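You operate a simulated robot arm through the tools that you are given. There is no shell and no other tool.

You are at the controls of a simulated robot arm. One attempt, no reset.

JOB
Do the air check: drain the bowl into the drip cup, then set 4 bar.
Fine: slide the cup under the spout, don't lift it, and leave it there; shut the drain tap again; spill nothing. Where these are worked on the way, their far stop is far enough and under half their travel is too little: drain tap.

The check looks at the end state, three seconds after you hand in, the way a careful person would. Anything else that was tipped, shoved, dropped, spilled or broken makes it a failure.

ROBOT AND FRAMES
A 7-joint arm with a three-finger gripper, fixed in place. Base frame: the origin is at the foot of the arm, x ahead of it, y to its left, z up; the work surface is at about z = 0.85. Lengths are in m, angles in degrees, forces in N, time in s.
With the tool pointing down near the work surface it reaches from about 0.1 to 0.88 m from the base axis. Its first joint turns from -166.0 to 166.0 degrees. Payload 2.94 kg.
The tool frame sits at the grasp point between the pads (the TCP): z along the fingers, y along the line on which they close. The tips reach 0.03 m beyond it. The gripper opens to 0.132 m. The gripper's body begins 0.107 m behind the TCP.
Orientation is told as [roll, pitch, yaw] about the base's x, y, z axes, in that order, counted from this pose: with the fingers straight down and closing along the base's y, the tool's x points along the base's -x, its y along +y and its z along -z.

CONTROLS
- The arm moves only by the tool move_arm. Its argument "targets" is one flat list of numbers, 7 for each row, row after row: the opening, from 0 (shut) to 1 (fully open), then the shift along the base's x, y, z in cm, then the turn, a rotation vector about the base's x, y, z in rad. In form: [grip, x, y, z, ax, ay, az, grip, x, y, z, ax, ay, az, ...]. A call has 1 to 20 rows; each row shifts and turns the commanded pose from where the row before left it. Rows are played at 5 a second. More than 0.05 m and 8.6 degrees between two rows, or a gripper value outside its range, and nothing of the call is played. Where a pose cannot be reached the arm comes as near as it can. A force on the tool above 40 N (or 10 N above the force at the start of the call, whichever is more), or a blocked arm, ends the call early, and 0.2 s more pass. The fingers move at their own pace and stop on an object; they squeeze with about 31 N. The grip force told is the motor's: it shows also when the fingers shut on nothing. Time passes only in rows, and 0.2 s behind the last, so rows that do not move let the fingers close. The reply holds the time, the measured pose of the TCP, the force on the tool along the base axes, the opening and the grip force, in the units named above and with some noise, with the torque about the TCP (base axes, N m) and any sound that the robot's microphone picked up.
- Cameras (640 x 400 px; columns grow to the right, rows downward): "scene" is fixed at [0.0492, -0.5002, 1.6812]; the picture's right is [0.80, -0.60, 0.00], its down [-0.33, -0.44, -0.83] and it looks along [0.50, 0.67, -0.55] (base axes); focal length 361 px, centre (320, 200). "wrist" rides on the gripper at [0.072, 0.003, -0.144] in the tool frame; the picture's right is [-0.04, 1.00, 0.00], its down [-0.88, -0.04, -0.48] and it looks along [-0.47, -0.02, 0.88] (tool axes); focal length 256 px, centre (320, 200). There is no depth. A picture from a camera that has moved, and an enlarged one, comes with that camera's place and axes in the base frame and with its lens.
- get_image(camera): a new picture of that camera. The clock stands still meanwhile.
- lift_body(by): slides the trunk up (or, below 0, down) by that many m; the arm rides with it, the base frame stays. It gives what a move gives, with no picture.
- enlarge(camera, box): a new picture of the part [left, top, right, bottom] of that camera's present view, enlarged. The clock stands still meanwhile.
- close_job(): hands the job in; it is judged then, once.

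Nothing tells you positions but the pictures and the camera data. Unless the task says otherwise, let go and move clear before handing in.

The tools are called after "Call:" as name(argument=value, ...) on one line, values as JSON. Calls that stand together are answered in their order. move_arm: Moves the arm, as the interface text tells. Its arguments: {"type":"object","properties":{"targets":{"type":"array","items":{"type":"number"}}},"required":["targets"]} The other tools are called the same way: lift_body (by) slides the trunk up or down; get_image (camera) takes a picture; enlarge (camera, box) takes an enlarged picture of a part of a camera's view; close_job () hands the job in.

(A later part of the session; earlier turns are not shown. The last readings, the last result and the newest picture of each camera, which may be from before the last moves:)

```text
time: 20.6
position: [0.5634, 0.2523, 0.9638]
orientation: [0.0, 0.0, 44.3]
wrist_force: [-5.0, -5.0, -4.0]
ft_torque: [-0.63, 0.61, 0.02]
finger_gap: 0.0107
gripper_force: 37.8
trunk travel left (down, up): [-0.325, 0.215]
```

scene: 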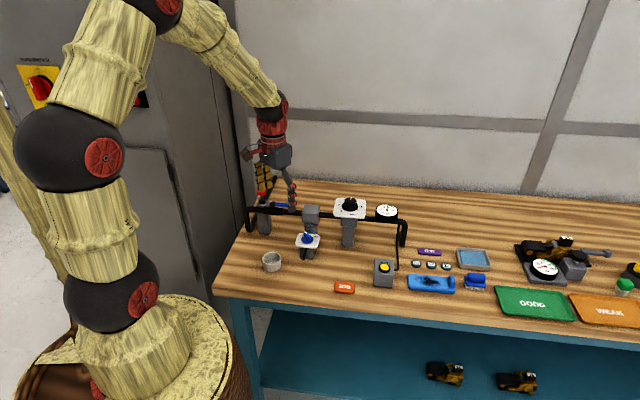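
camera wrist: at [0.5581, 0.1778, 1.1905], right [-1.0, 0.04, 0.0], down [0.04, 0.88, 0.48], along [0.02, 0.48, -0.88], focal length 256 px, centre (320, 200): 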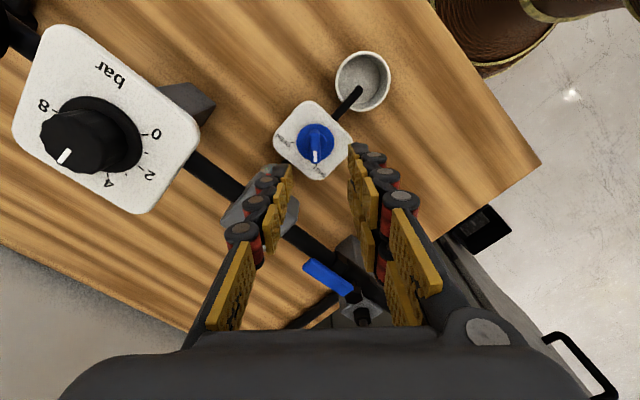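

The side force is now small. I'll continue turning toward the OPEN stop in small steps.

Call:
move_arm(targets=[0.0, 0, -0.05, 0, 0, 0, -0.1, 0.0, 0, 0, 0, 0, 0, -0.12, 0.0, 0, 0, 0, 0, 0, -0.12, 0.0, 0, 0, 0, 0, 0, -0.12, 0.0, 0, 0, 0, 0, 0, -0.12, 0.0, 0, 0, 0, 0, 0, 0])

Call:
enlarge(camera="wrist", box=[220, 80, 420, 260])

Call:
enlarge(camera="scene", box=[280, 210, 340, 275])

```text
time: 22.0
position: [0.5619, 0.2537, 0.9635]
orientation: [0.1, 0.1, 11.1]
wrist_force: [-7.9, 10.7, -4.9]
ft_torque: [0.27, 0.51, 0.01]
finger_gap: 0.0109
gripper_force: 38.1
trunk travel left (down, up): [-0.325, 0.215]
```

```text
2.22 times, centred on (320, 170) of wrist
camera zoom: at [0.4911, 0.2428, 1.1084], right [-0.15, 0.99, 0.0], down [0.87, 0.13, 0.48], along [0.47, 0.07, -0.88], focal length 569 px, centre (320, 267)
```

zoom: 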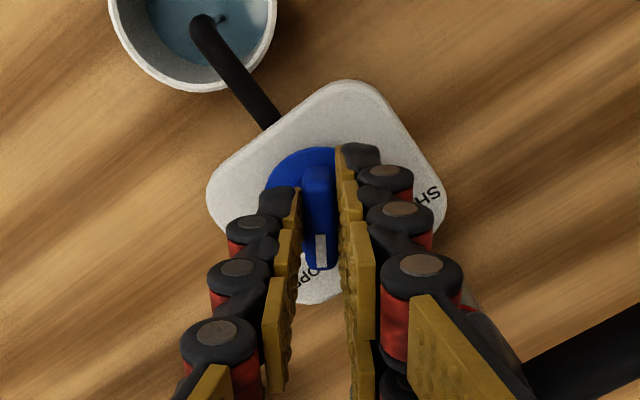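

```text
6.15 times, centred on (310, 242) of scene
camera zoom: at [0.0492, -0.5002, 1.6812], right [0.8, -0.6, 0.0], down [-0.33, -0.44, -0.83], along [0.5, 0.67, -0.55], focal length 2224 px, centre (382, -62)
```

zoom: 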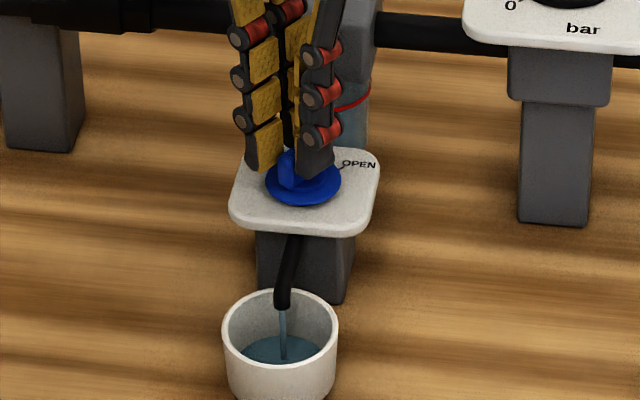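

Water is flowing into the cup. I'll relieve the side force, turn a little further toward OPEN, and watch the cup level.

Call:
move_arm(targets=[0.0, -0.08, 0.1, 0, 0, 0, -0.08, 0.0, 0, 0, 0, 0, 0, -0.08, 0.0, 0, 0, 0, 0, 0, 0])

Call:
enlarge(camera="scene", box=[280, 205, 340, 275])

Call:
enlarge(camera="wrist", box=[200, 40, 420, 260])

```text
time: 22.8
position: [0.5633, 0.2548, 0.9634]
orientation: [0.0, 0.1, 1.7]
wrist_force: [-3.8, 8.0, -7.2]
ft_torque: [0.26, -0.26, 0.02]
finger_gap: 0.0109
gripper_force: 37.5
trunk travel left (down, up): [-0.325, 0.215]
```

```text
5.71 times, centred on (310, 240) of scene
camera zoom: at [0.0492, -0.5002, 1.6812], right [0.8, -0.6, 0.0], down [-0.33, -0.44, -0.83], along [0.5, 0.67, -0.55], focal length 2065 px, centre (377, -29)
```

zoom: 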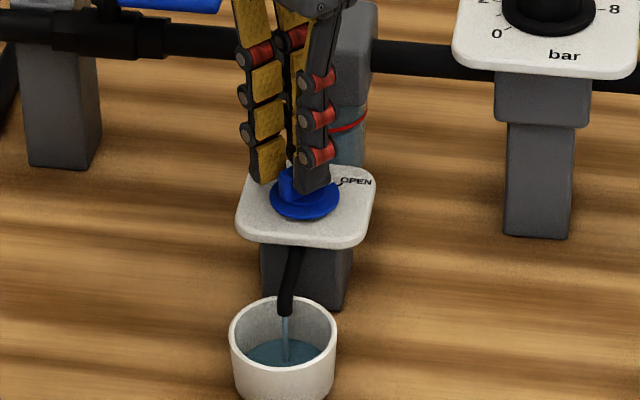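

```text
1.82 times, centred on (310, 150) of wrist
camera zoom: at [0.4902, 0.2548, 1.1084], right [0.01, 1.0, 0.0], down [0.88, -0.01, 0.48], along [0.48, -0.01, -0.88], focal length 465 px, centre (338, 291)
```

zoom: 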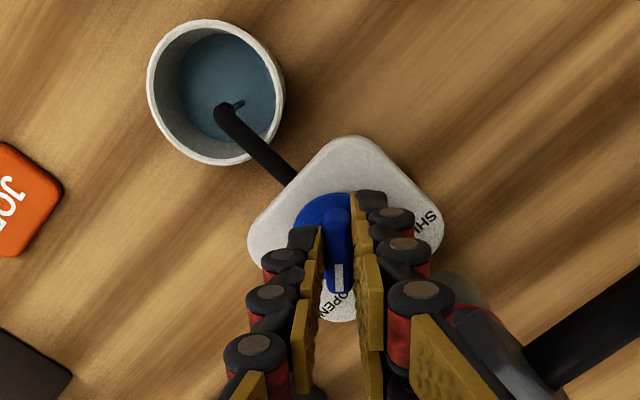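

The tap is near OPEN and the bowl is draining into the cup. I'll hold still and watch the level.

Call:
move_arm(targets=[0.0, 0, 0, 0, 0, 0, 0, 0.0, 0, 0, 0, 0, 0, 0, 0.0, 0, 0, 0, 0, 0, 0, 0.0, 0, 0, 0, 0, 0, 0, 0.0, 0, 0, 0, 0, 0, 0])

Call:
enlarge(camera="scene", box=[280, 205, 340, 275])

Call:
enlarge(camera="wrist", box=[200, 40, 420, 260])

```text
time: 24.0
position: [0.5624, 0.2542, 0.9632]
orientation: [0.0, 0.0, 1.8]
wrist_force: [-1.6, 9.8, -5.5]
ft_torque: [0.27, -0.1, 0.02]
finger_gap: 0.0107
gripper_force: 37.2
trunk travel left (down, up): [-0.325, 0.215]
```

```text
5.71 times, centred on (310, 240) of scene
camera zoom: at [0.0492, -0.5002, 1.6812], right [0.8, -0.6, 0.0], down [-0.33, -0.44, -0.83], along [0.5, 0.67, -0.55], focal length 2065 px, centre (377, -29)
```

zoom: 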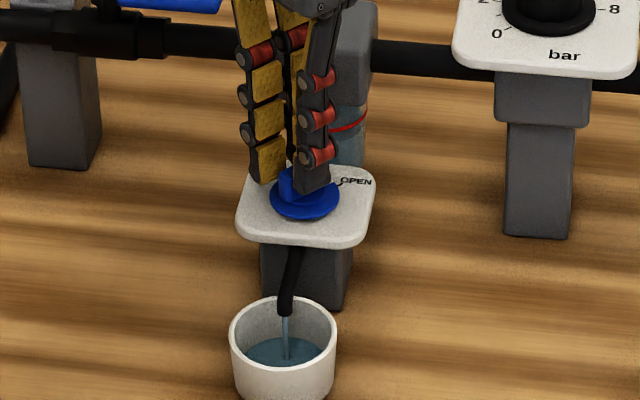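

```text
1.82 times, centred on (310, 150) of wrist
camera zoom: at [0.4903, 0.2548, 1.1084], right [0.01, 1.0, 0.0], down [0.88, -0.01, 0.48], along [0.48, -0.01, -0.88], focal length 465 px, centre (338, 291)
```

zoom: 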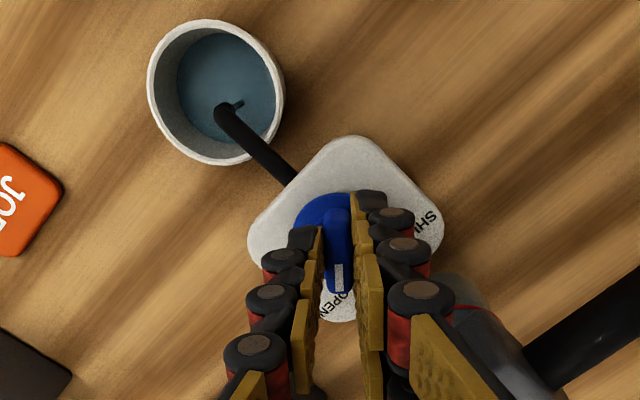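

The level is rising slowly and is still low in the cup. I'll wait 4 s more.

Call:
move_arm(targets=[0, 0, 0, 0, 0, 0, 0, 0, 0, 0, 0, 0, 0, 0, 0, 0, 0, 0, 0, 0, 0, 0, 0, 0, 0, 0, 0, 0, 0, 0, 0, 0, 0, 0, 0, 0, 0, 0, 0, 0, 0, 0, 0, 0, 0, 0, 0, 0, 0, 0, 0, 0, 0, 0, 0, 0, 0, 0, 0, 0, 0, 0, 0, 0, 0, 0, 0, 0, 0, 0, 0, 0, 0, 0, 0, 0, 0, 0, 0, 0, 0, 0, 0, 0, 0, 0, 0, 0, 0, 0, 0, 0, 0, 0, 0, 0, 0, 0, 0, 0, 0, 0, 0, 0, 0, 0, 0, 0, 0, 0, 0, 0, 0, 0, 0, 0, 0, 0, 0, 0, 0, 0, 0, 0, 0, 0, 0, 0, 0, 0, 0, 0, 0, 0, 0, 0, 0, 0, 0, 0])

Call:
enlarge(camera="scene", box=[280, 205, 340, 275])

Call:
enlarge(camera="scene", box=[295, 205, 345, 240])

Call:
enlarge(camera="wrist", box=[200, 40, 420, 260])

```text
time: 28.2
position: [0.5624, 0.2542, 0.9653]
orientation: [0.0, 0.0, 1.8]
wrist_force: [0.7, 10.6, -0.8]
ft_torque: [0.3, 0.0, 0.01]
finger_gap: 0.0107
gripper_force: 37.9
trunk travel left (down, up): [-0.325, 0.215]
```

```text
5.71 times, centred on (310, 240) of scene
camera zoom: at [0.0492, -0.5002, 1.6812], right [0.8, -0.6, 0.0], down [-0.33, -0.44, -0.83], along [0.5, 0.67, -0.55], focal length 2065 px, centre (377, -29)
```

zoom: 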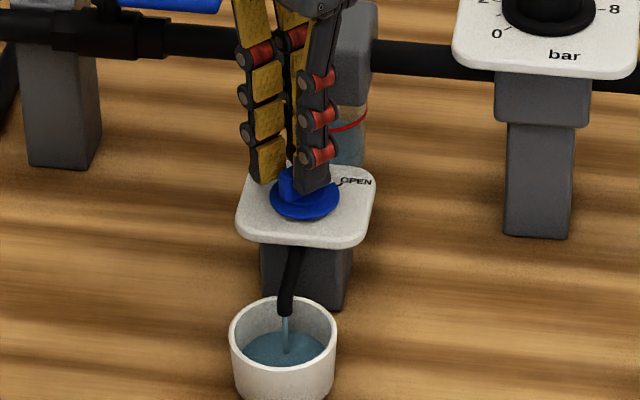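

```text
11.43 times, centred on (320, 222) of scene
camera zoom: at [0.0492, -0.5002, 1.6812], right [0.8, -0.6, 0.0], down [-0.33, -0.44, -0.83], along [0.5, 0.67, -0.55], focal length 4130 px, centre (320, -57)
```

zoom: 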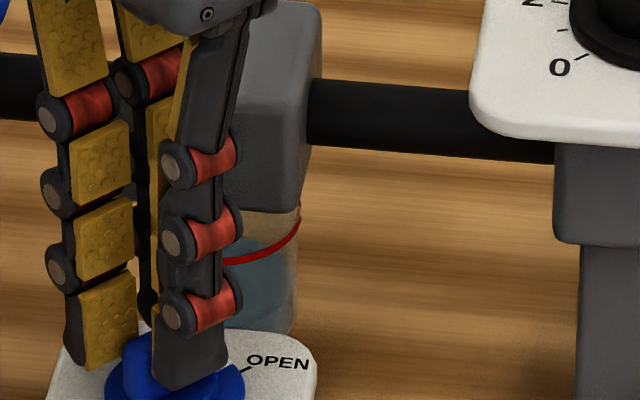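

```text
1.82 times, centred on (310, 150) of wrist
camera zoom: at [0.4903, 0.2548, 1.1085], right [0.01, 1.0, 0.0], down [0.88, -0.01, 0.48], along [0.48, -0.01, -0.88], focal length 465 px, centre (338, 291)
```

zoom: 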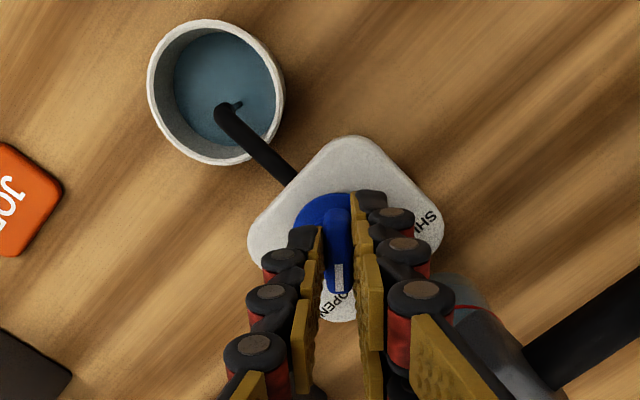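

The bowl's level is dropping slowly. I'll turn slightly further toward the stop and keep waiting.

Call:
move_arm(targets=[0, 0, 0.05, 0, 0, 0, -0.05, 0, 0, 0.05, 0, 0, 0, -0.05, 0, 0, 0, 0, 0, 0, 0, 0, 0, 0, 0, 0, 0, 0, 0, 0, 0, 0, 0, 0, 0, 0, 0, 0, 0, 0, 0, 0, 0, 0, 0, 0, 0, 0, 0, 0, 0, 0, 0, 0, 0, 0, 0, 0, 0, 0, 0, 0, 0, 0, 0, 0, 0, 0, 0, 0, 0, 0, 0, 0, 0, 0, 0, 0, 0, 0, 0, 0, 0, 0, 0, 0, 0, 0, 0, 0, 0, 0, 0, 0, 0, 0, 0, 0, 0, 0, 0, 0, 0, 0, 0, 0, 0, 0, 0, 0, 0, 0, 0, 0, 0, 0, 0, 0, 0, 0, 0, 0, 0, 0, 0, 0, 0, 0, 0, 0, 0, 0, 0, 0, 0, 0, 0, 0, 0, 0])

Call:
enlarge(camera="scene", box=[295, 205, 345, 240])

Call:
enlarge(camera="wrist", box=[200, 40, 420, 260])

```text
time: 32.4
position: [0.562, 0.2551, 0.9637]
orientation: [0.0, 0.0, -3.9]
wrist_force: [0.8, 4.0, 6.8]
ft_torque: [0.14, -0.08, 1.21]
finger_gap: 0.0123
gripper_force: 38.9
trunk travel left (down, up): [-0.325, 0.215]
```

```text
11.43 times, centred on (320, 222) of scene
camera zoom: at [0.0492, -0.5002, 1.6812], right [0.8, -0.6, 0.0], down [-0.33, -0.44, -0.83], along [0.5, 0.67, -0.55], focal length 4130 px, centre (320, -57)
```

zoom: 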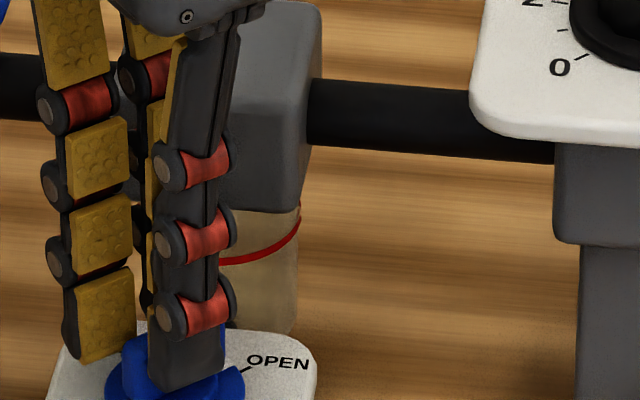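

```text
1.82 times, centred on (310, 150) of wrist
camera zoom: at [0.4904, 0.2623, 1.1086], right [0.11, 0.99, 0.0], down [0.87, -0.1, 0.48], along [0.47, -0.05, -0.88], focal length 465 px, centre (338, 291)
```

zoom: 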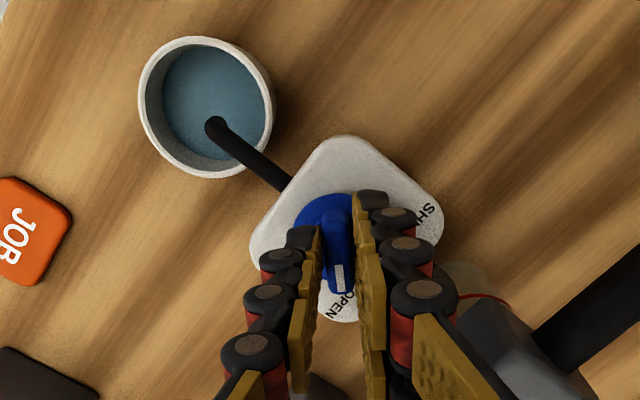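

I reached the far stop and the bowl now looks clear. I'll check that the stream has stopped and the bowl is fully empty.

Call:
move_arm(targets=[0, 0, 0, 0, 0, 0, 0.06, 0, 0, 0, 0, 0, 0, 0, 0, 0, 0, 0, 0, 0, 0, 0, 0, 0, 0, 0, 0, 0])

Call:
enlarge(camera="scene", box=[290, 230, 340, 275])

Call:
enlarge(camera="scene", box=[295, 205, 345, 240])

```text
time: 33.4
position: [0.5622, 0.2553, 0.9644]
orientation: [0.0, 0.0, -0.4]
wrist_force: [1.9, 2.4, 4.4]
ft_torque: [0.08, -0.21, 0.43]
finger_gap: 0.0111
gripper_force: 37.8
trunk travel left (down, up): [-0.325, 0.215]
```

```text
8.89 times, centred on (315, 252) of scene
camera zoom: at [0.0492, -0.5002, 1.6812], right [0.8, -0.6, 0.0], down [-0.33, -0.44, -0.83], along [0.5, 0.67, -0.55], focal length 3212 px, centre (364, -267)
```

zoom: 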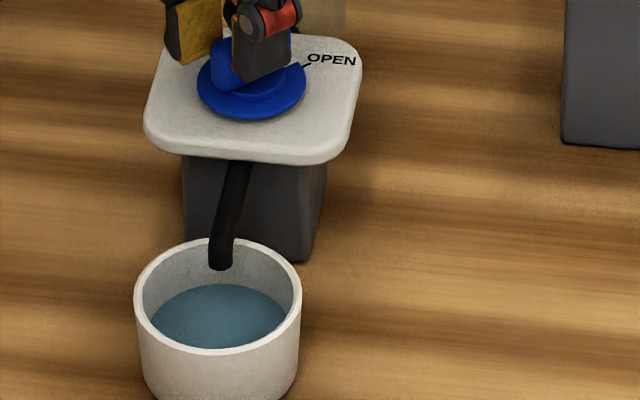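

```text
11.43 times, centred on (320, 222) of scene
camera zoom: at [0.0492, -0.5002, 1.6812], right [0.8, -0.6, 0.0], down [-0.33, -0.44, -0.83], along [0.5, 0.67, -0.55], focal length 4130 px, centre (320, -57)
```

zoom: 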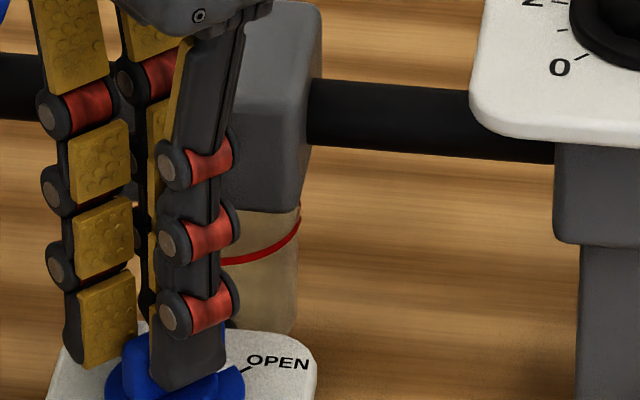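

The bowl is empty, the stream has stopped, and the cup is about half full. Now I'll turn the tap back counter-clockwise to SHUT, drifting slightly in +x to stay on the axis at about (0.5656, 0.255).

Call:
move_arm(targets=[0, 0.03, 0, 0, 0, 0, 0.1, 0, 0.03, 0, 0, 0, 0, 0.12, 0, 0.03, 0, 0, 0, 0, 0.12, 0, 0.03, 0, 0, 0, 0, 0.12, 0, 0.03, 0, 0, 0, 0, 0.12, 0, 0.03, 0, 0, 0, 0, 0.12, 0, 0.03, 0, 0, 0, 0, 0.12, 0, 0.03, 0, 0, 0, 0, 0.12, 0, 0, 0, 0, 0, 0, 0])

```text
time: 35.4
position: [0.5636, 0.2512, 0.9644]
orientation: [0.0, 0.1, 53.4]
wrist_force: [-4.3, -22.7, 4.1]
ft_torque: [-1.26, 0.67, -0.02]
finger_gap: 0.0106
gripper_force: 38.0
trunk travel left (down, up): [-0.325, 0.215]
```

The grip point sits slightly toward the handle's tail, so it wants to follow a small arc. I'll shift about 3 mm in −y to relieve the force and finish the turn to SHUT.

Call:
move_arm(targets=[0, 0, -0.2, 0, 0, 0, 0, 0, 0.02, -0.1, 0, 0, 0, 0.1, 0, 0.02, -0.03, 0, 0, 0, 0.1, 0, 0.03, -0.02, 0, 0, 0, 0.1, 0, 0.02, 0, 0, 0, 0, 0.1, 0, 0.02, 0, 0, 0, 0, 0.1, 0, 0, 0, 0, 0, 0, 0])

Call:
enlarge(camera="wrist", box=[220, 80, 420, 260])

```text
time: 37.0
position: [0.5658, 0.2512, 0.9633]
orientation: [0.0, 0.0, 82.2]
wrist_force: [-7.4, -4.3, -4.3]
ft_torque: [0.45, 0.11, 0.02]
finger_gap: 0.0108
gripper_force: 37.6
trunk travel left (down, up): [-0.325, 0.215]
```

```text
2.22 times, centred on (320, 170) of wrist
camera zoom: at [0.5526, 0.1793, 1.1084], right [-0.98, 0.18, 0.0], down [0.16, 0.87, 0.48], along [0.09, 0.47, -0.88], focal length 569 px, centre (320, 267)
```

zoom: 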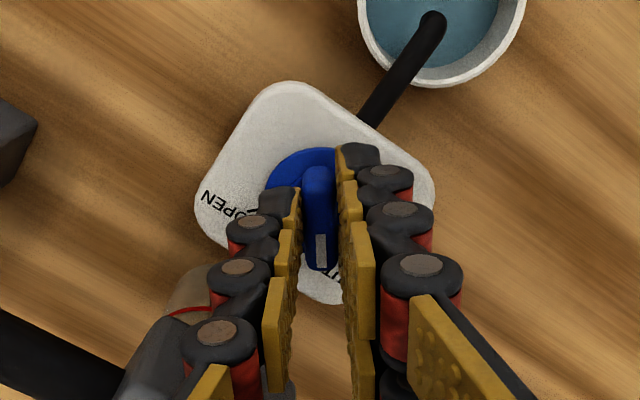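

Call:
move_arm(targets=[0, 0, 0, 0, 0, 0, 0.06, 0, 0, 0, 0, 0, 0, 0.06, 0, 0, 0, 0, 0, 0, 0.04, 0, 0, 0, 0, 0, 0, 0])

```text
time: 38.0
position: [0.5664, 0.251, 0.9632]
orientation: [0.0, 0.0, 91.4]
wrist_force: [-4.6, -2.9, -5.7]
ft_torque: [0.17, 0.14, -0.77]
finger_gap: 0.0109
gripper_force: 38.1
trunk travel left (down, up): [-0.325, 0.215]
```

The torque of −0.77 shows I'm at the SHUT stop. I'll press a touch more, then open the fingers and rise.

Call:
move_arm(targets=[0, 0, 0, 0, 0, 0, 0.03, 0, 0, 0, 0, 0, 0, 0])

Call:
move_arm(targets=[0.15, 0, 0, 0, 0, 0, 0, 0.3, 0, 0, 0, 0, 0, 0, 0.3, 0, 0, 0, 0, 0, 0, 0.3, 0, 0, 1.5, 0, 0, 0, 0.3, 0, 0, 3, 0, 0, 0, 0.3, 0, 0, 4, 0, 0, 0, 0.3, 0, 0, 0, 0, 0, 0])

Call:
get_image(camera="wrist")

Call:
enlarge(camera="scene", box=[280, 210, 340, 275])

```text
time: 38.6
position: [0.5653, 0.2515, 0.9644]
orientation: [0.0, 0.0, 93.0]
wrist_force: [-4.2, -0.6, -5.2]
ft_torque: [0.17, 0.14, -0.88]
finger_gap: 0.0113
gripper_force: 39.0
trunk travel left (down, up): [-0.325, 0.215]
```

```text
time: 40.2
position: [0.5649, 0.2527, 1.0488]
orientation: [0.0, -0.1, 93.0]
wrist_force: [0.2, 0.2, 0.1]
ft_torque: [0.01, 0.02, -0.06]
finger_gap: 0.04
gripper_force: 0.1
trunk travel left (down, up): [-0.325, 0.215]
```

```text
taken
camera wrist: at [0.5664, 0.179, 1.1933], right [-1.0, -0.01, 0.0], down [-0.01, 0.88, 0.48], along [0.0, 0.48, -0.88], focal length 256 px, centre (320, 200)
```

wrist: 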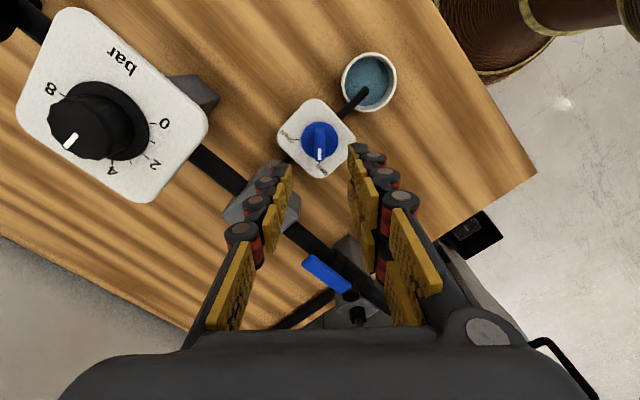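

```text
6.15 times, centred on (310, 242) of scene
camera zoom: at [0.0492, -0.5002, 1.6812], right [0.8, -0.6, 0.0], down [-0.33, -0.44, -0.83], along [0.5, 0.67, -0.55], focal length 2224 px, centre (382, -62)
```

zoom: 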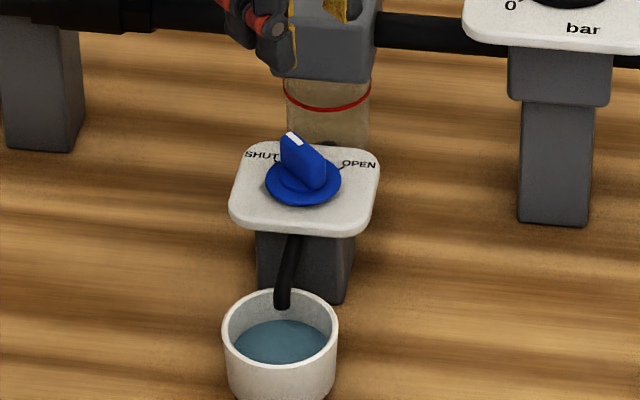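

The tap is back at SHUT, the bowl is clear and the cup is in place. Next is the regulator, so I'll zoom in on its dial and the gauge.

Call:
enlarge(camera="wrist", box=[0, 0, 220, 210])

Call:
enlarge(camera="scene", box=[325, 185, 405, 235])

Call:
enlarge(camera="scene", box=[330, 190, 370, 220])

```text
1.90 times, centred on (110, 105) of wrist
camera zoom: at [0.5664, 0.179, 1.1933], right [-1.0, -0.01, 0.0], down [-0.01, 0.88, 0.48], along [0.0, 0.48, -0.88], focal length 488 px, centre (720, 381)
```

zoom: 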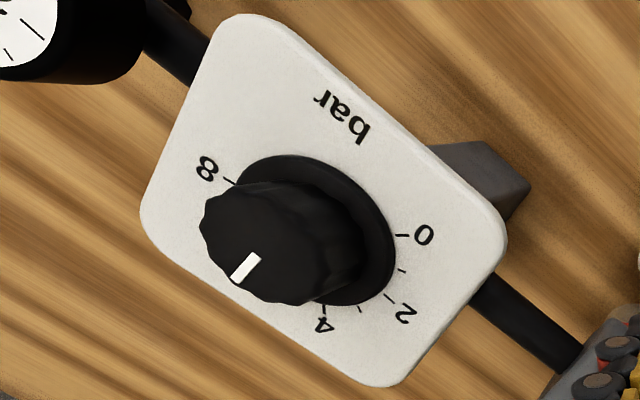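

```text
8.00 times, centred on (365, 210) of scene
camera zoom: at [0.0492, -0.5002, 1.6812], right [0.8, -0.6, 0.0], down [-0.33, -0.44, -0.83], along [0.5, 0.67, -0.55], focal length 2891 px, centre (-40, 120)
```

zoom: 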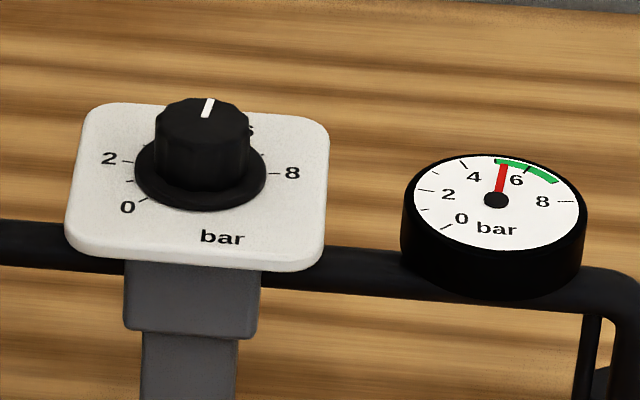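

```text
13.33 times, centred on (350, 205) of scene
camera zoom: at [0.0492, -0.5002, 1.6812], right [0.8, -0.6, 0.0], down [-0.33, -0.44, -0.83], along [0.5, 0.67, -0.55], focal length 4818 px, centre (-80, 133)
```

zoom: 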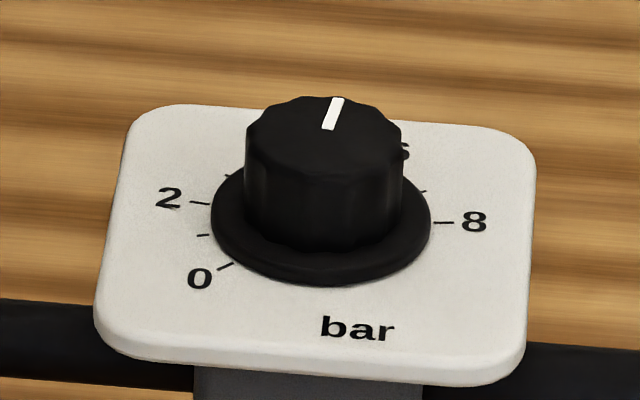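

The regulator knob is centred at about (0.7085, 0.2155), base at z≈1.018, top ≈1.042, diameter ≈37 mm. The scale runs 27°/bar with 5 pointing straight back (45°), so 4 bar is at about 72°, a counter-clockwise turn of about 27°. I'll move above it.

Call:
move_arm(targets=[0.5, 0, 0, 3.5, 0, 0, 0, 0.5, 0, 0, 3.6, 0, 0, 0, 0.5, 2.05, -0.53, 0, 0, 0, -0.12, 0.5, 2.05, -0.53, 0, 0, 0, -0.12, 0.5, 2.05, -0.53, 0, 0, 0, -0.12, 0.5, 2.05, -0.53, 0, 0, 0, -0.12, 0.5, 2.05, -0.53, 0, 0, 0, -0.12, 0.5, 2.05, -0.53, 0, 0, 0, -0.12, 0.5, 2.05, -0.53, 0, 0, 0, -0.12, 0.5, 0, 0, 0, 0, 0, 0])

Call:
get_image(camera="wrist")

Call:
enlarge(camera="wrist", box=[250, 80, 390, 200])

Call:
enlarge(camera="scene", box=[310, 160, 410, 240])

```text
time: 42.4
position: [0.7095, 0.2126, 1.1193]
orientation: [0.0, 0.0, 44.9]
wrist_force: [-1.0, 0.2, 0.0]
ft_torque: [-0.04, 0.0, 0.0]
finger_gap: 0.066
gripper_force: 0.1
trunk travel left (down, up): [-0.325, 0.215]
```

```text
taken
camera wrist: at [0.6558, 0.1645, 1.2642], right [-0.67, 0.74, 0.0], down [0.65, 0.59, 0.48], along [0.35, 0.32, -0.88], focal length 256 px, centre (320, 200)
```

wrist: 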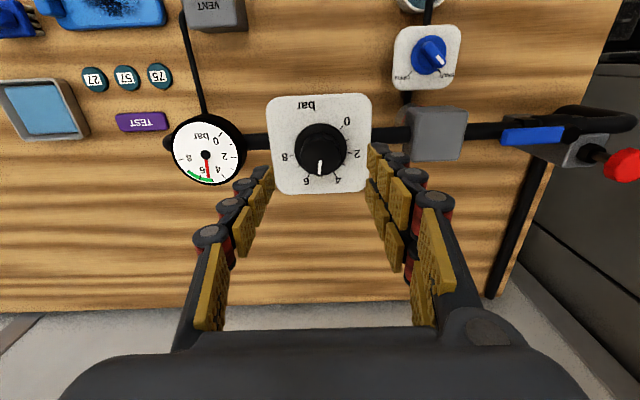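

```text
3.33 times, centred on (320, 140) of wrist
camera zoom: at [0.6558, 0.1645, 1.2642], right [-0.67, 0.74, 0.0], down [0.65, 0.59, 0.48], along [0.35, 0.32, -0.88], focal length 853 px, centre (320, 400)
```

zoom: 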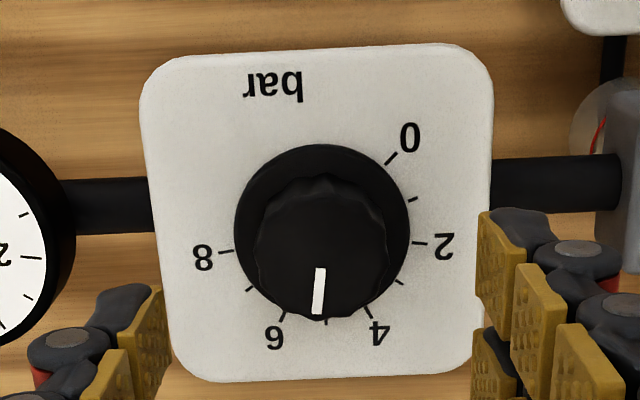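

```text
5.00 times, centred on (360, 200) of scene
camera zoom: at [0.0492, -0.5002, 1.6812], right [0.8, -0.6, 0.0], down [-0.33, -0.44, -0.83], along [0.5, 0.67, -0.55], focal length 1807 px, centre (120, 200)
```

zoom: 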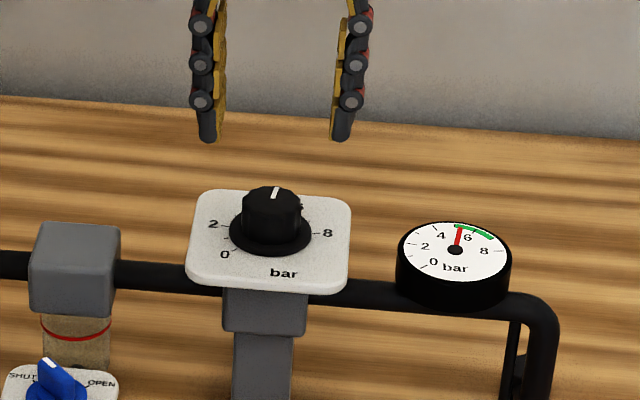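

The dial is clearly visible; the pointer is just past 5. I'll read the gauge closely to calibrate dial against gauge.

Call:
enlarge(camera="wrist", box=[165, 105, 255, 195])

Call:
enlarge(camera="wrist", box=[280, 110, 360, 190])

Call:
enlarge(camera="scene", box=[370, 195, 405, 225])

```text
4.44 times, centred on (210, 150) of wrist
camera zoom: at [0.6558, 0.1645, 1.2642], right [-0.67, 0.74, 0.0], down [0.65, 0.59, 0.48], along [0.35, 0.32, -0.88], focal length 1138 px, centre (809, 422)
```

zoom: 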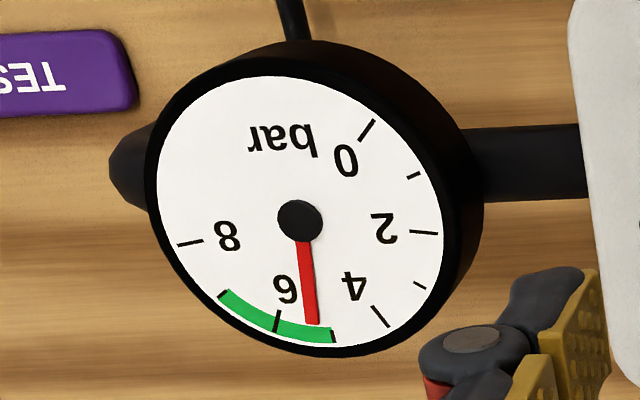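

```text
5.00 times, centred on (320, 150) of wrist
camera zoom: at [0.6558, 0.1645, 1.2642], right [-0.67, 0.74, 0.0], down [0.65, 0.59, 0.48], along [0.35, 0.32, -0.88], focal length 1280 px, centre (320, 450)
```

zoom: 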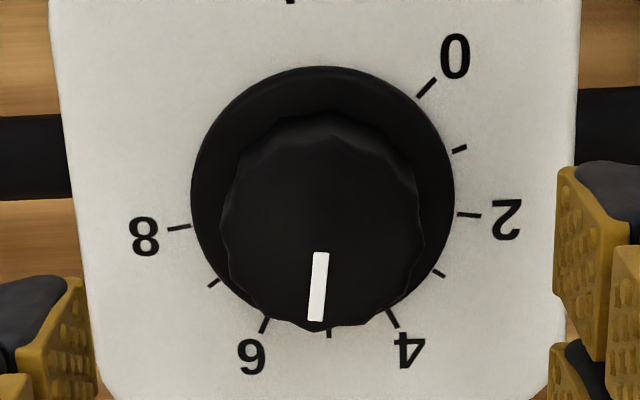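

```text
13.33 times, centred on (388, 210) of scene
camera zoom: at [0.0492, -0.5002, 1.6812], right [0.8, -0.6, 0.0], down [-0.33, -0.44, -0.83], along [0.5, 0.67, -0.55], focal length 4818 px, centre (-580, 67)
```

zoom: 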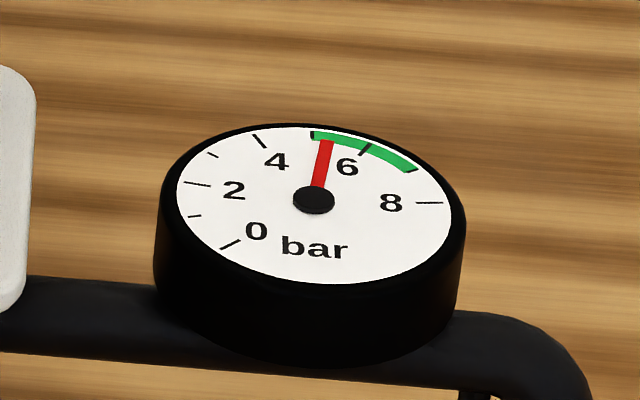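

The gauge reads about 5.3 and the dial about 5.2, so I need roughly a 33° counter-clockwise turn. I'll go down with the fingers either side of the knob.

Call:
move_arm(targets=[0.5, 0.05, 0.25, -2.5, 0, 0, 0, 0.5, 0, 0, -2.3, 0, 0, 0, 0.5, 0, 0, -1.1, 0, 0, 0, 0.5, 0, 0, -0.4, 0, 0, 0, 0.5, 0, 0, 0, 0, 0, 0])

Call:
enlarge(camera="wrist", box=[220, 100, 420, 260])

Call:
enlarge(camera="scene", box=[320, 170, 390, 225])

```text
time: 43.6
position: [0.7092, 0.2165, 1.0568]
orientation: [0.0, 0.0, 44.8]
wrist_force: [-0.5, 0.3, 0.5]
ft_torque: [-0.01, -0.02, 0.02]
finger_gap: 0.066
gripper_force: 0.1
trunk travel left (down, up): [-0.325, 0.215]
```

```text
2.50 times, centred on (320, 180) of wrist
camera zoom: at [0.6561, 0.1667, 1.2012], right [-0.67, 0.74, 0.0], down [0.65, 0.59, 0.48], along [0.35, 0.32, -0.88], focal length 640 px, centre (320, 250)
```

zoom: 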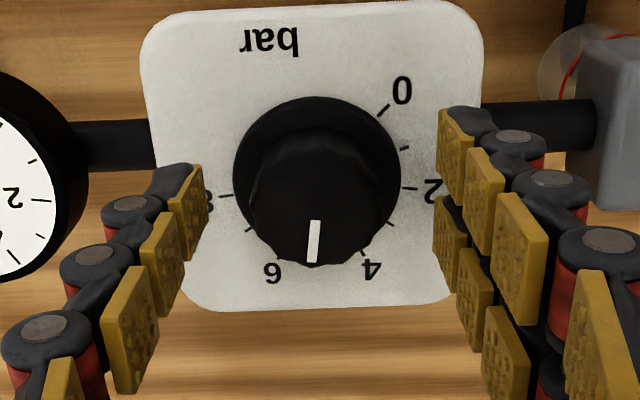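

```text
7.27 times, centred on (355, 198) of scene
camera zoom: at [0.0492, -0.5002, 1.6812], right [0.8, -0.6, 0.0], down [-0.33, -0.44, -0.83], along [0.5, 0.67, -0.55], focal length 2628 px, centre (66, 218)
```

zoom: 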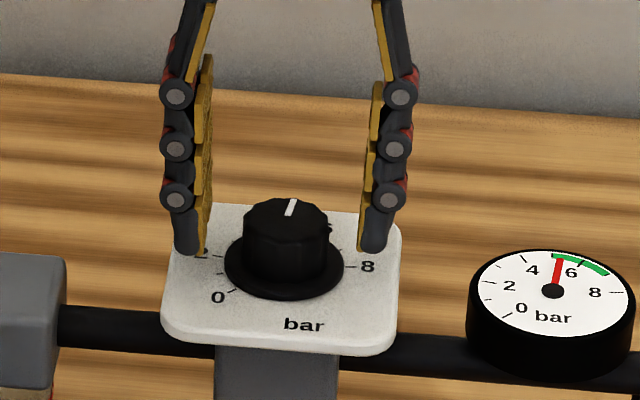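

The knob is centred between the fingers. I'll close on it.

Call:
move_arm(targets=[0.3, 0, 0, 0, 0, 0, 0, 0.15, 0, 0, 0, 0, 0, 0, 0.1, 0, 0, 0, 0, 0, 0, 0.1, 0, 0, 0, 0, 0, 0])

Call:
enlarge(camera="wrist", box=[220, 100, 420, 260])

```text
time: 44.6
position: [0.7101, 0.2162, 1.0575]
orientation: [-0.1, 0.0, 44.8]
wrist_force: [5.6, -4.6, -1.0]
ft_torque: [-0.17, -0.23, -0.07]
finger_gap: 0.0371
gripper_force: 29.8
trunk travel left (down, up): [-0.325, 0.215]
```

```text
2.50 times, centred on (320, 180) of wrist
camera zoom: at [0.6569, 0.1659, 1.2013], right [-0.67, 0.74, 0.0], down [0.65, 0.59, 0.48], along [0.35, 0.32, -0.88], focal length 640 px, centre (320, 250)
```

zoom: 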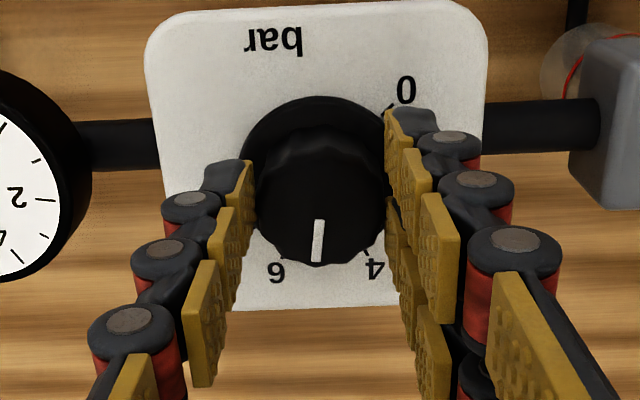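

I hold the knob. I'll relieve the small side force and turn counter-clockwise about 26° first, then read.

Call:
move_arm(targets=[0.1, 0.06, -0.05, 0, 0, 0, 0.06, 0.1, 0, 0, 0, 0, 0, 0.1, 0.1, 0, 0, 0, 0, 0, 0.1, 0.1, 0, 0, 0, 0, 0, 0.1, 0.1, 0, 0, 0, 0, 0, 0.1, 0.1, 0, 0, 0, 0, 0, 0])

Call:
enlarge(camera="wrist", box=[220, 100, 420, 260])

Call:
enlarge(camera="scene", box=[370, 195, 405, 225])

```text
time: 46.0
position: [0.7123, 0.2147, 1.0566]
orientation: [0.0, -0.1, 71.2]
wrist_force: [14.8, -15.5, -0.8]
ft_torque: [-0.83, -0.58, -0.11]
finger_gap: 0.0366
gripper_force: 45.0
trunk travel left (down, up): [-0.325, 0.215]
```

```text
2.50 times, centred on (320, 180) of wrist
camera zoom: at [0.6863, 0.1457, 1.2012], right [-0.93, 0.36, 0.0], down [0.32, 0.82, 0.48], along [0.17, 0.44, -0.88], focal length 640 px, centre (320, 250)
```

zoom: 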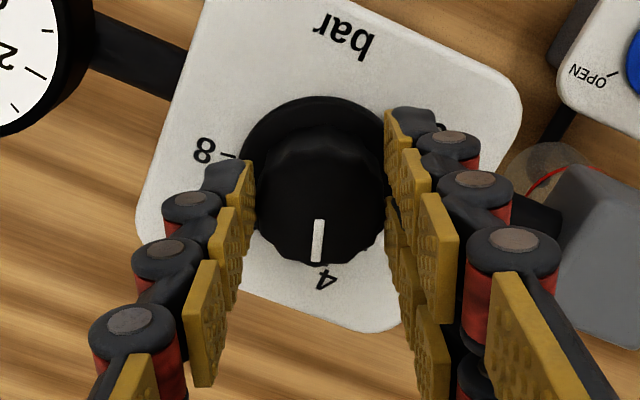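

```text
13.33 times, centred on (388, 210) of scene
camera zoom: at [0.0492, -0.5002, 1.6812], right [0.8, -0.6, 0.0], down [-0.33, -0.44, -0.83], along [0.5, 0.67, -0.55], focal length 4818 px, centre (-580, 67)
```

zoom: 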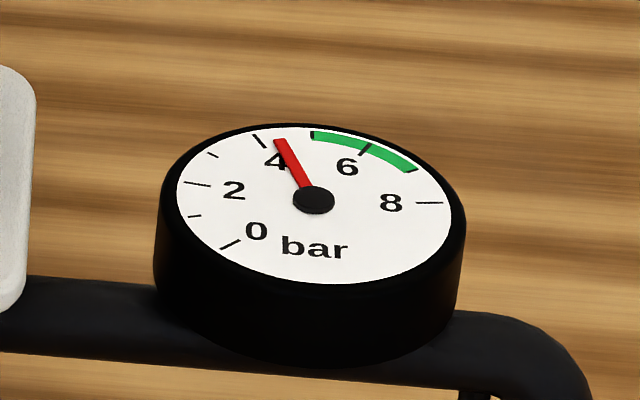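

The gauge follows the knob and now reads about 4.3. I'll relieve the side force and turn about 7.5° more.

Call:
move_arm(targets=[0.1, 0.13, -0.14, 0, 0, 0, 0, 0.1, 0, 0, 0, 0, 0, 0.07, 0.1, 0, 0, 0, 0, 0, 0.06, 0.1, 0, 0, 0, 0, 0, 0, 0.1, 0, 0, 0, 0, 0, 0])

Call:
enlarge(camera="wrist", box=[220, 100, 420, 260])

Call:
enlarge(camera="scene", box=[370, 195, 405, 225])

```text
time: 47.2
position: [0.7128, 0.2131, 1.0551]
orientation: [0.0, 0.0, 78.8]
wrist_force: [13.6, -11.2, 1.4]
ft_torque: [-0.19, -0.31, -0.09]
finger_gap: 0.0369
gripper_force: 45.3
trunk travel left (down, up): [-0.325, 0.215]
```

```text
2.50 times, centred on (320, 180) of wrist
camera zoom: at [0.6961, 0.1426, 1.2012], right [-0.97, 0.24, 0.0], down [0.21, 0.85, 0.48], along [0.11, 0.46, -0.88], focal length 640 px, centre (320, 250)
```

zoom: 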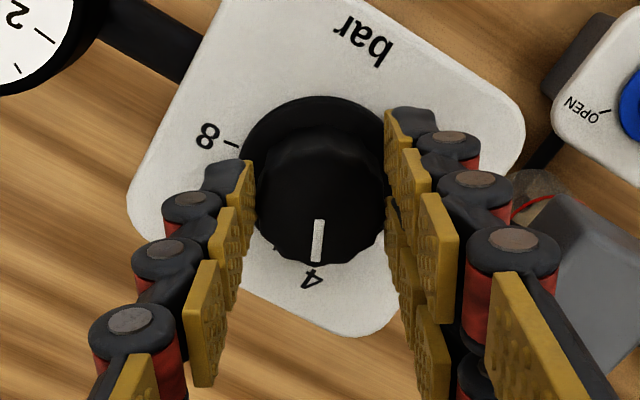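

```text
13.33 times, centred on (388, 210) of scene
camera zoom: at [0.0492, -0.5002, 1.6812], right [0.8, -0.6, 0.0], down [-0.33, -0.44, -0.83], along [0.5, 0.67, -0.55], focal length 4818 px, centre (-580, 67)
```

zoom: 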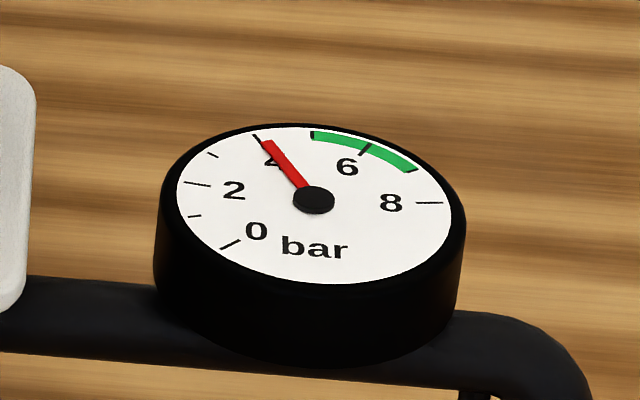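

The needle now lies on the 4 mark. I'll relieve the side force, open the fingers, rise, and check both dial and gauge.

Call:
move_arm(targets=[0.1, 0.1, -0.1, 0, 0, 0, 0, 0.1, 0, 0, 0, 0, 0, 0, 0.35, 0, 0, 0, 0, 0, 0, 0.5, 0, 0, 0, 0, 0, 0, 0.5, 0, 0, 0, 0, 0, 0, 0.5, 0, 0, 2, 0, 0, 0, 0.5, 0, 0, 3.5, 0, 0, 0, 0.5, 0, 0, 1.5, 0, 0, 0, 0.5, 0, 0, 0, 0, 0, 0])

Call:
get_image(camera="wrist")

Call:
enlarge(camera="wrist", box=[280, 110, 360, 190])

Call:
enlarge(camera="scene", box=[370, 195, 405, 225])

```text
time: 49.2
position: [0.7124, 0.2141, 1.1273]
orientation: [0.0, -0.1, 78.6]
wrist_force: [0.5, 0.3, 0.1]
ft_torque: [0.03, -0.01, 0.0]
finger_gap: 0.0662
gripper_force: 0.1
trunk travel left (down, up): [-0.325, 0.215]
```

```text
taken
camera wrist: at [0.6954, 0.1431, 1.2716], right [-0.97, 0.24, 0.0], down [0.21, 0.85, 0.48], along [0.11, 0.46, -0.88], focal length 256 px, centre (320, 200)
```

wrist: 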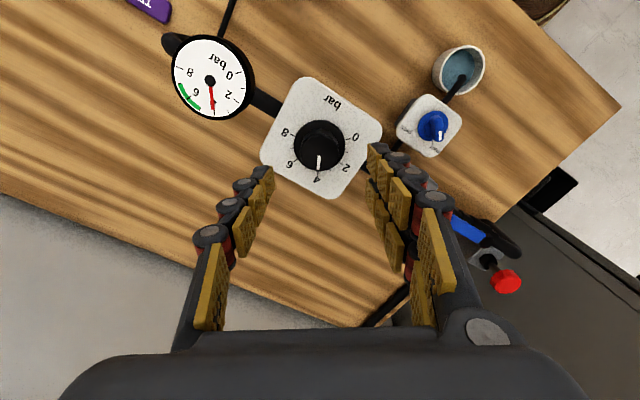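

```text
5.00 times, centred on (320, 150) of wrist
camera zoom: at [0.6954, 0.1431, 1.2716], right [-0.97, 0.24, 0.0], down [0.21, 0.85, 0.48], along [0.11, 0.46, -0.88], focal length 1280 px, centre (320, 450)
```

zoom: 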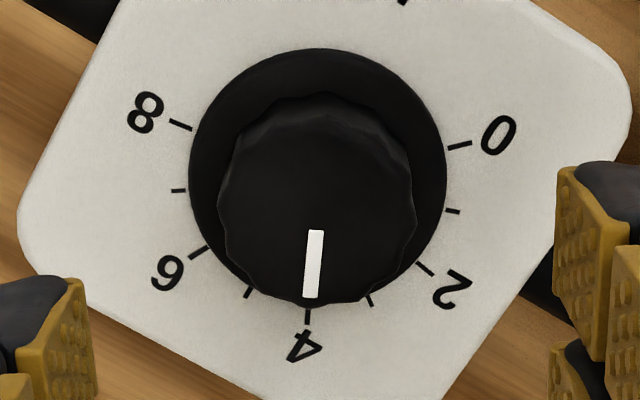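

```text
13.33 times, centred on (388, 210) of scene
camera zoom: at [0.0492, -0.5002, 1.6812], right [0.8, -0.6, 0.0], down [-0.33, -0.44, -0.83], along [0.5, 0.67, -0.55], focal length 4818 px, centre (-580, 67)
```

zoom: 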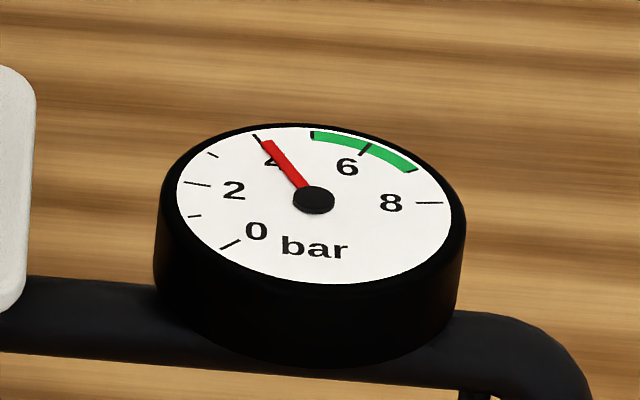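

The pointer lines up with 4 on the dial. I'll confirm on the gauge from the wrist camera and check the rest of the bench.

Call:
enlarge(camera="wrist", box=[160, 25, 260, 125])

Call:
enlarge(camera="wrist", box=[380, 30, 500, 170])

Call:
get_image(camera="scene")

Call:
enlarge(camera="scene", box=[270, 200, 350, 280])

```text
4.00 times, centred on (210, 75) of wrist
camera zoom: at [0.6954, 0.1431, 1.2716], right [-0.97, 0.24, 0.0], down [0.21, 0.85, 0.48], along [0.11, 0.46, -0.88], focal length 1024 px, centre (760, 700)
```

zoom: 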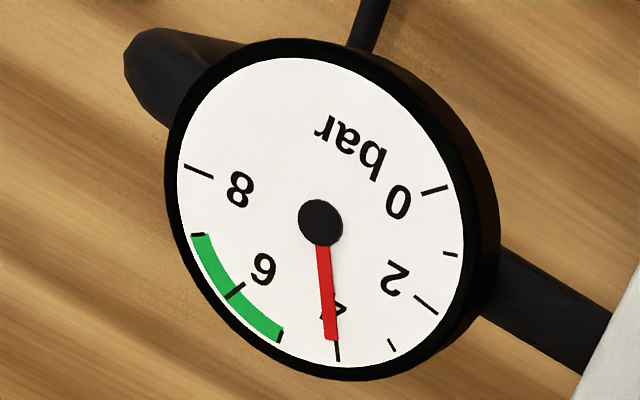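

```text
2.86 times, centred on (440, 100) of wrist
camera zoom: at [0.6954, 0.1431, 1.2716], right [-0.97, 0.24, 0.0], down [0.21, 0.85, 0.48], along [0.11, 0.46, -0.88], focal length 731 px, centre (-23, 486)
```

zoom: 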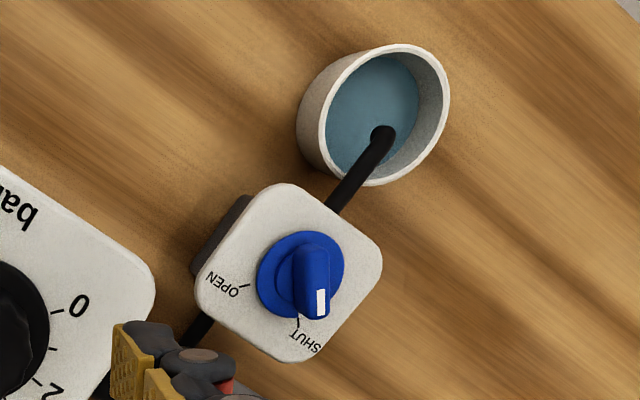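

```text
taken
```

scene: 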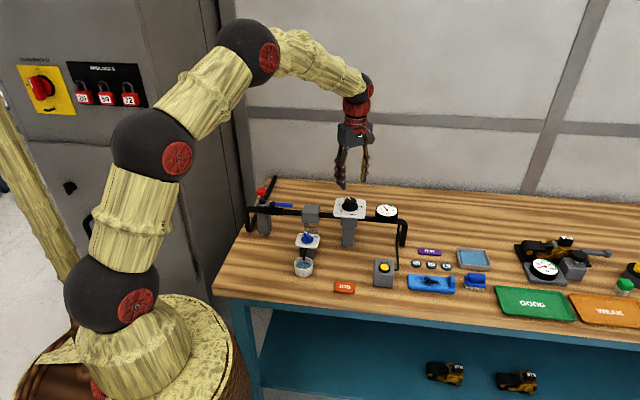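

```text
5.00 times, centred on (310, 240) of scene
camera zoom: at [0.0492, -0.5002, 1.6812], right [0.8, -0.6, 0.0], down [-0.33, -0.44, -0.83], along [0.5, 0.67, -0.55], focal length 1807 px, centre (370, 0)
```

zoom: 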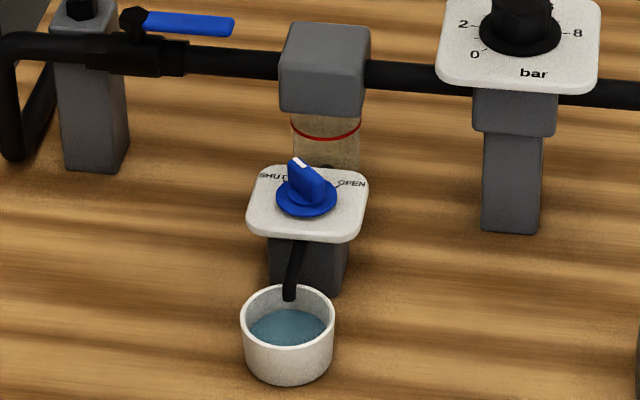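

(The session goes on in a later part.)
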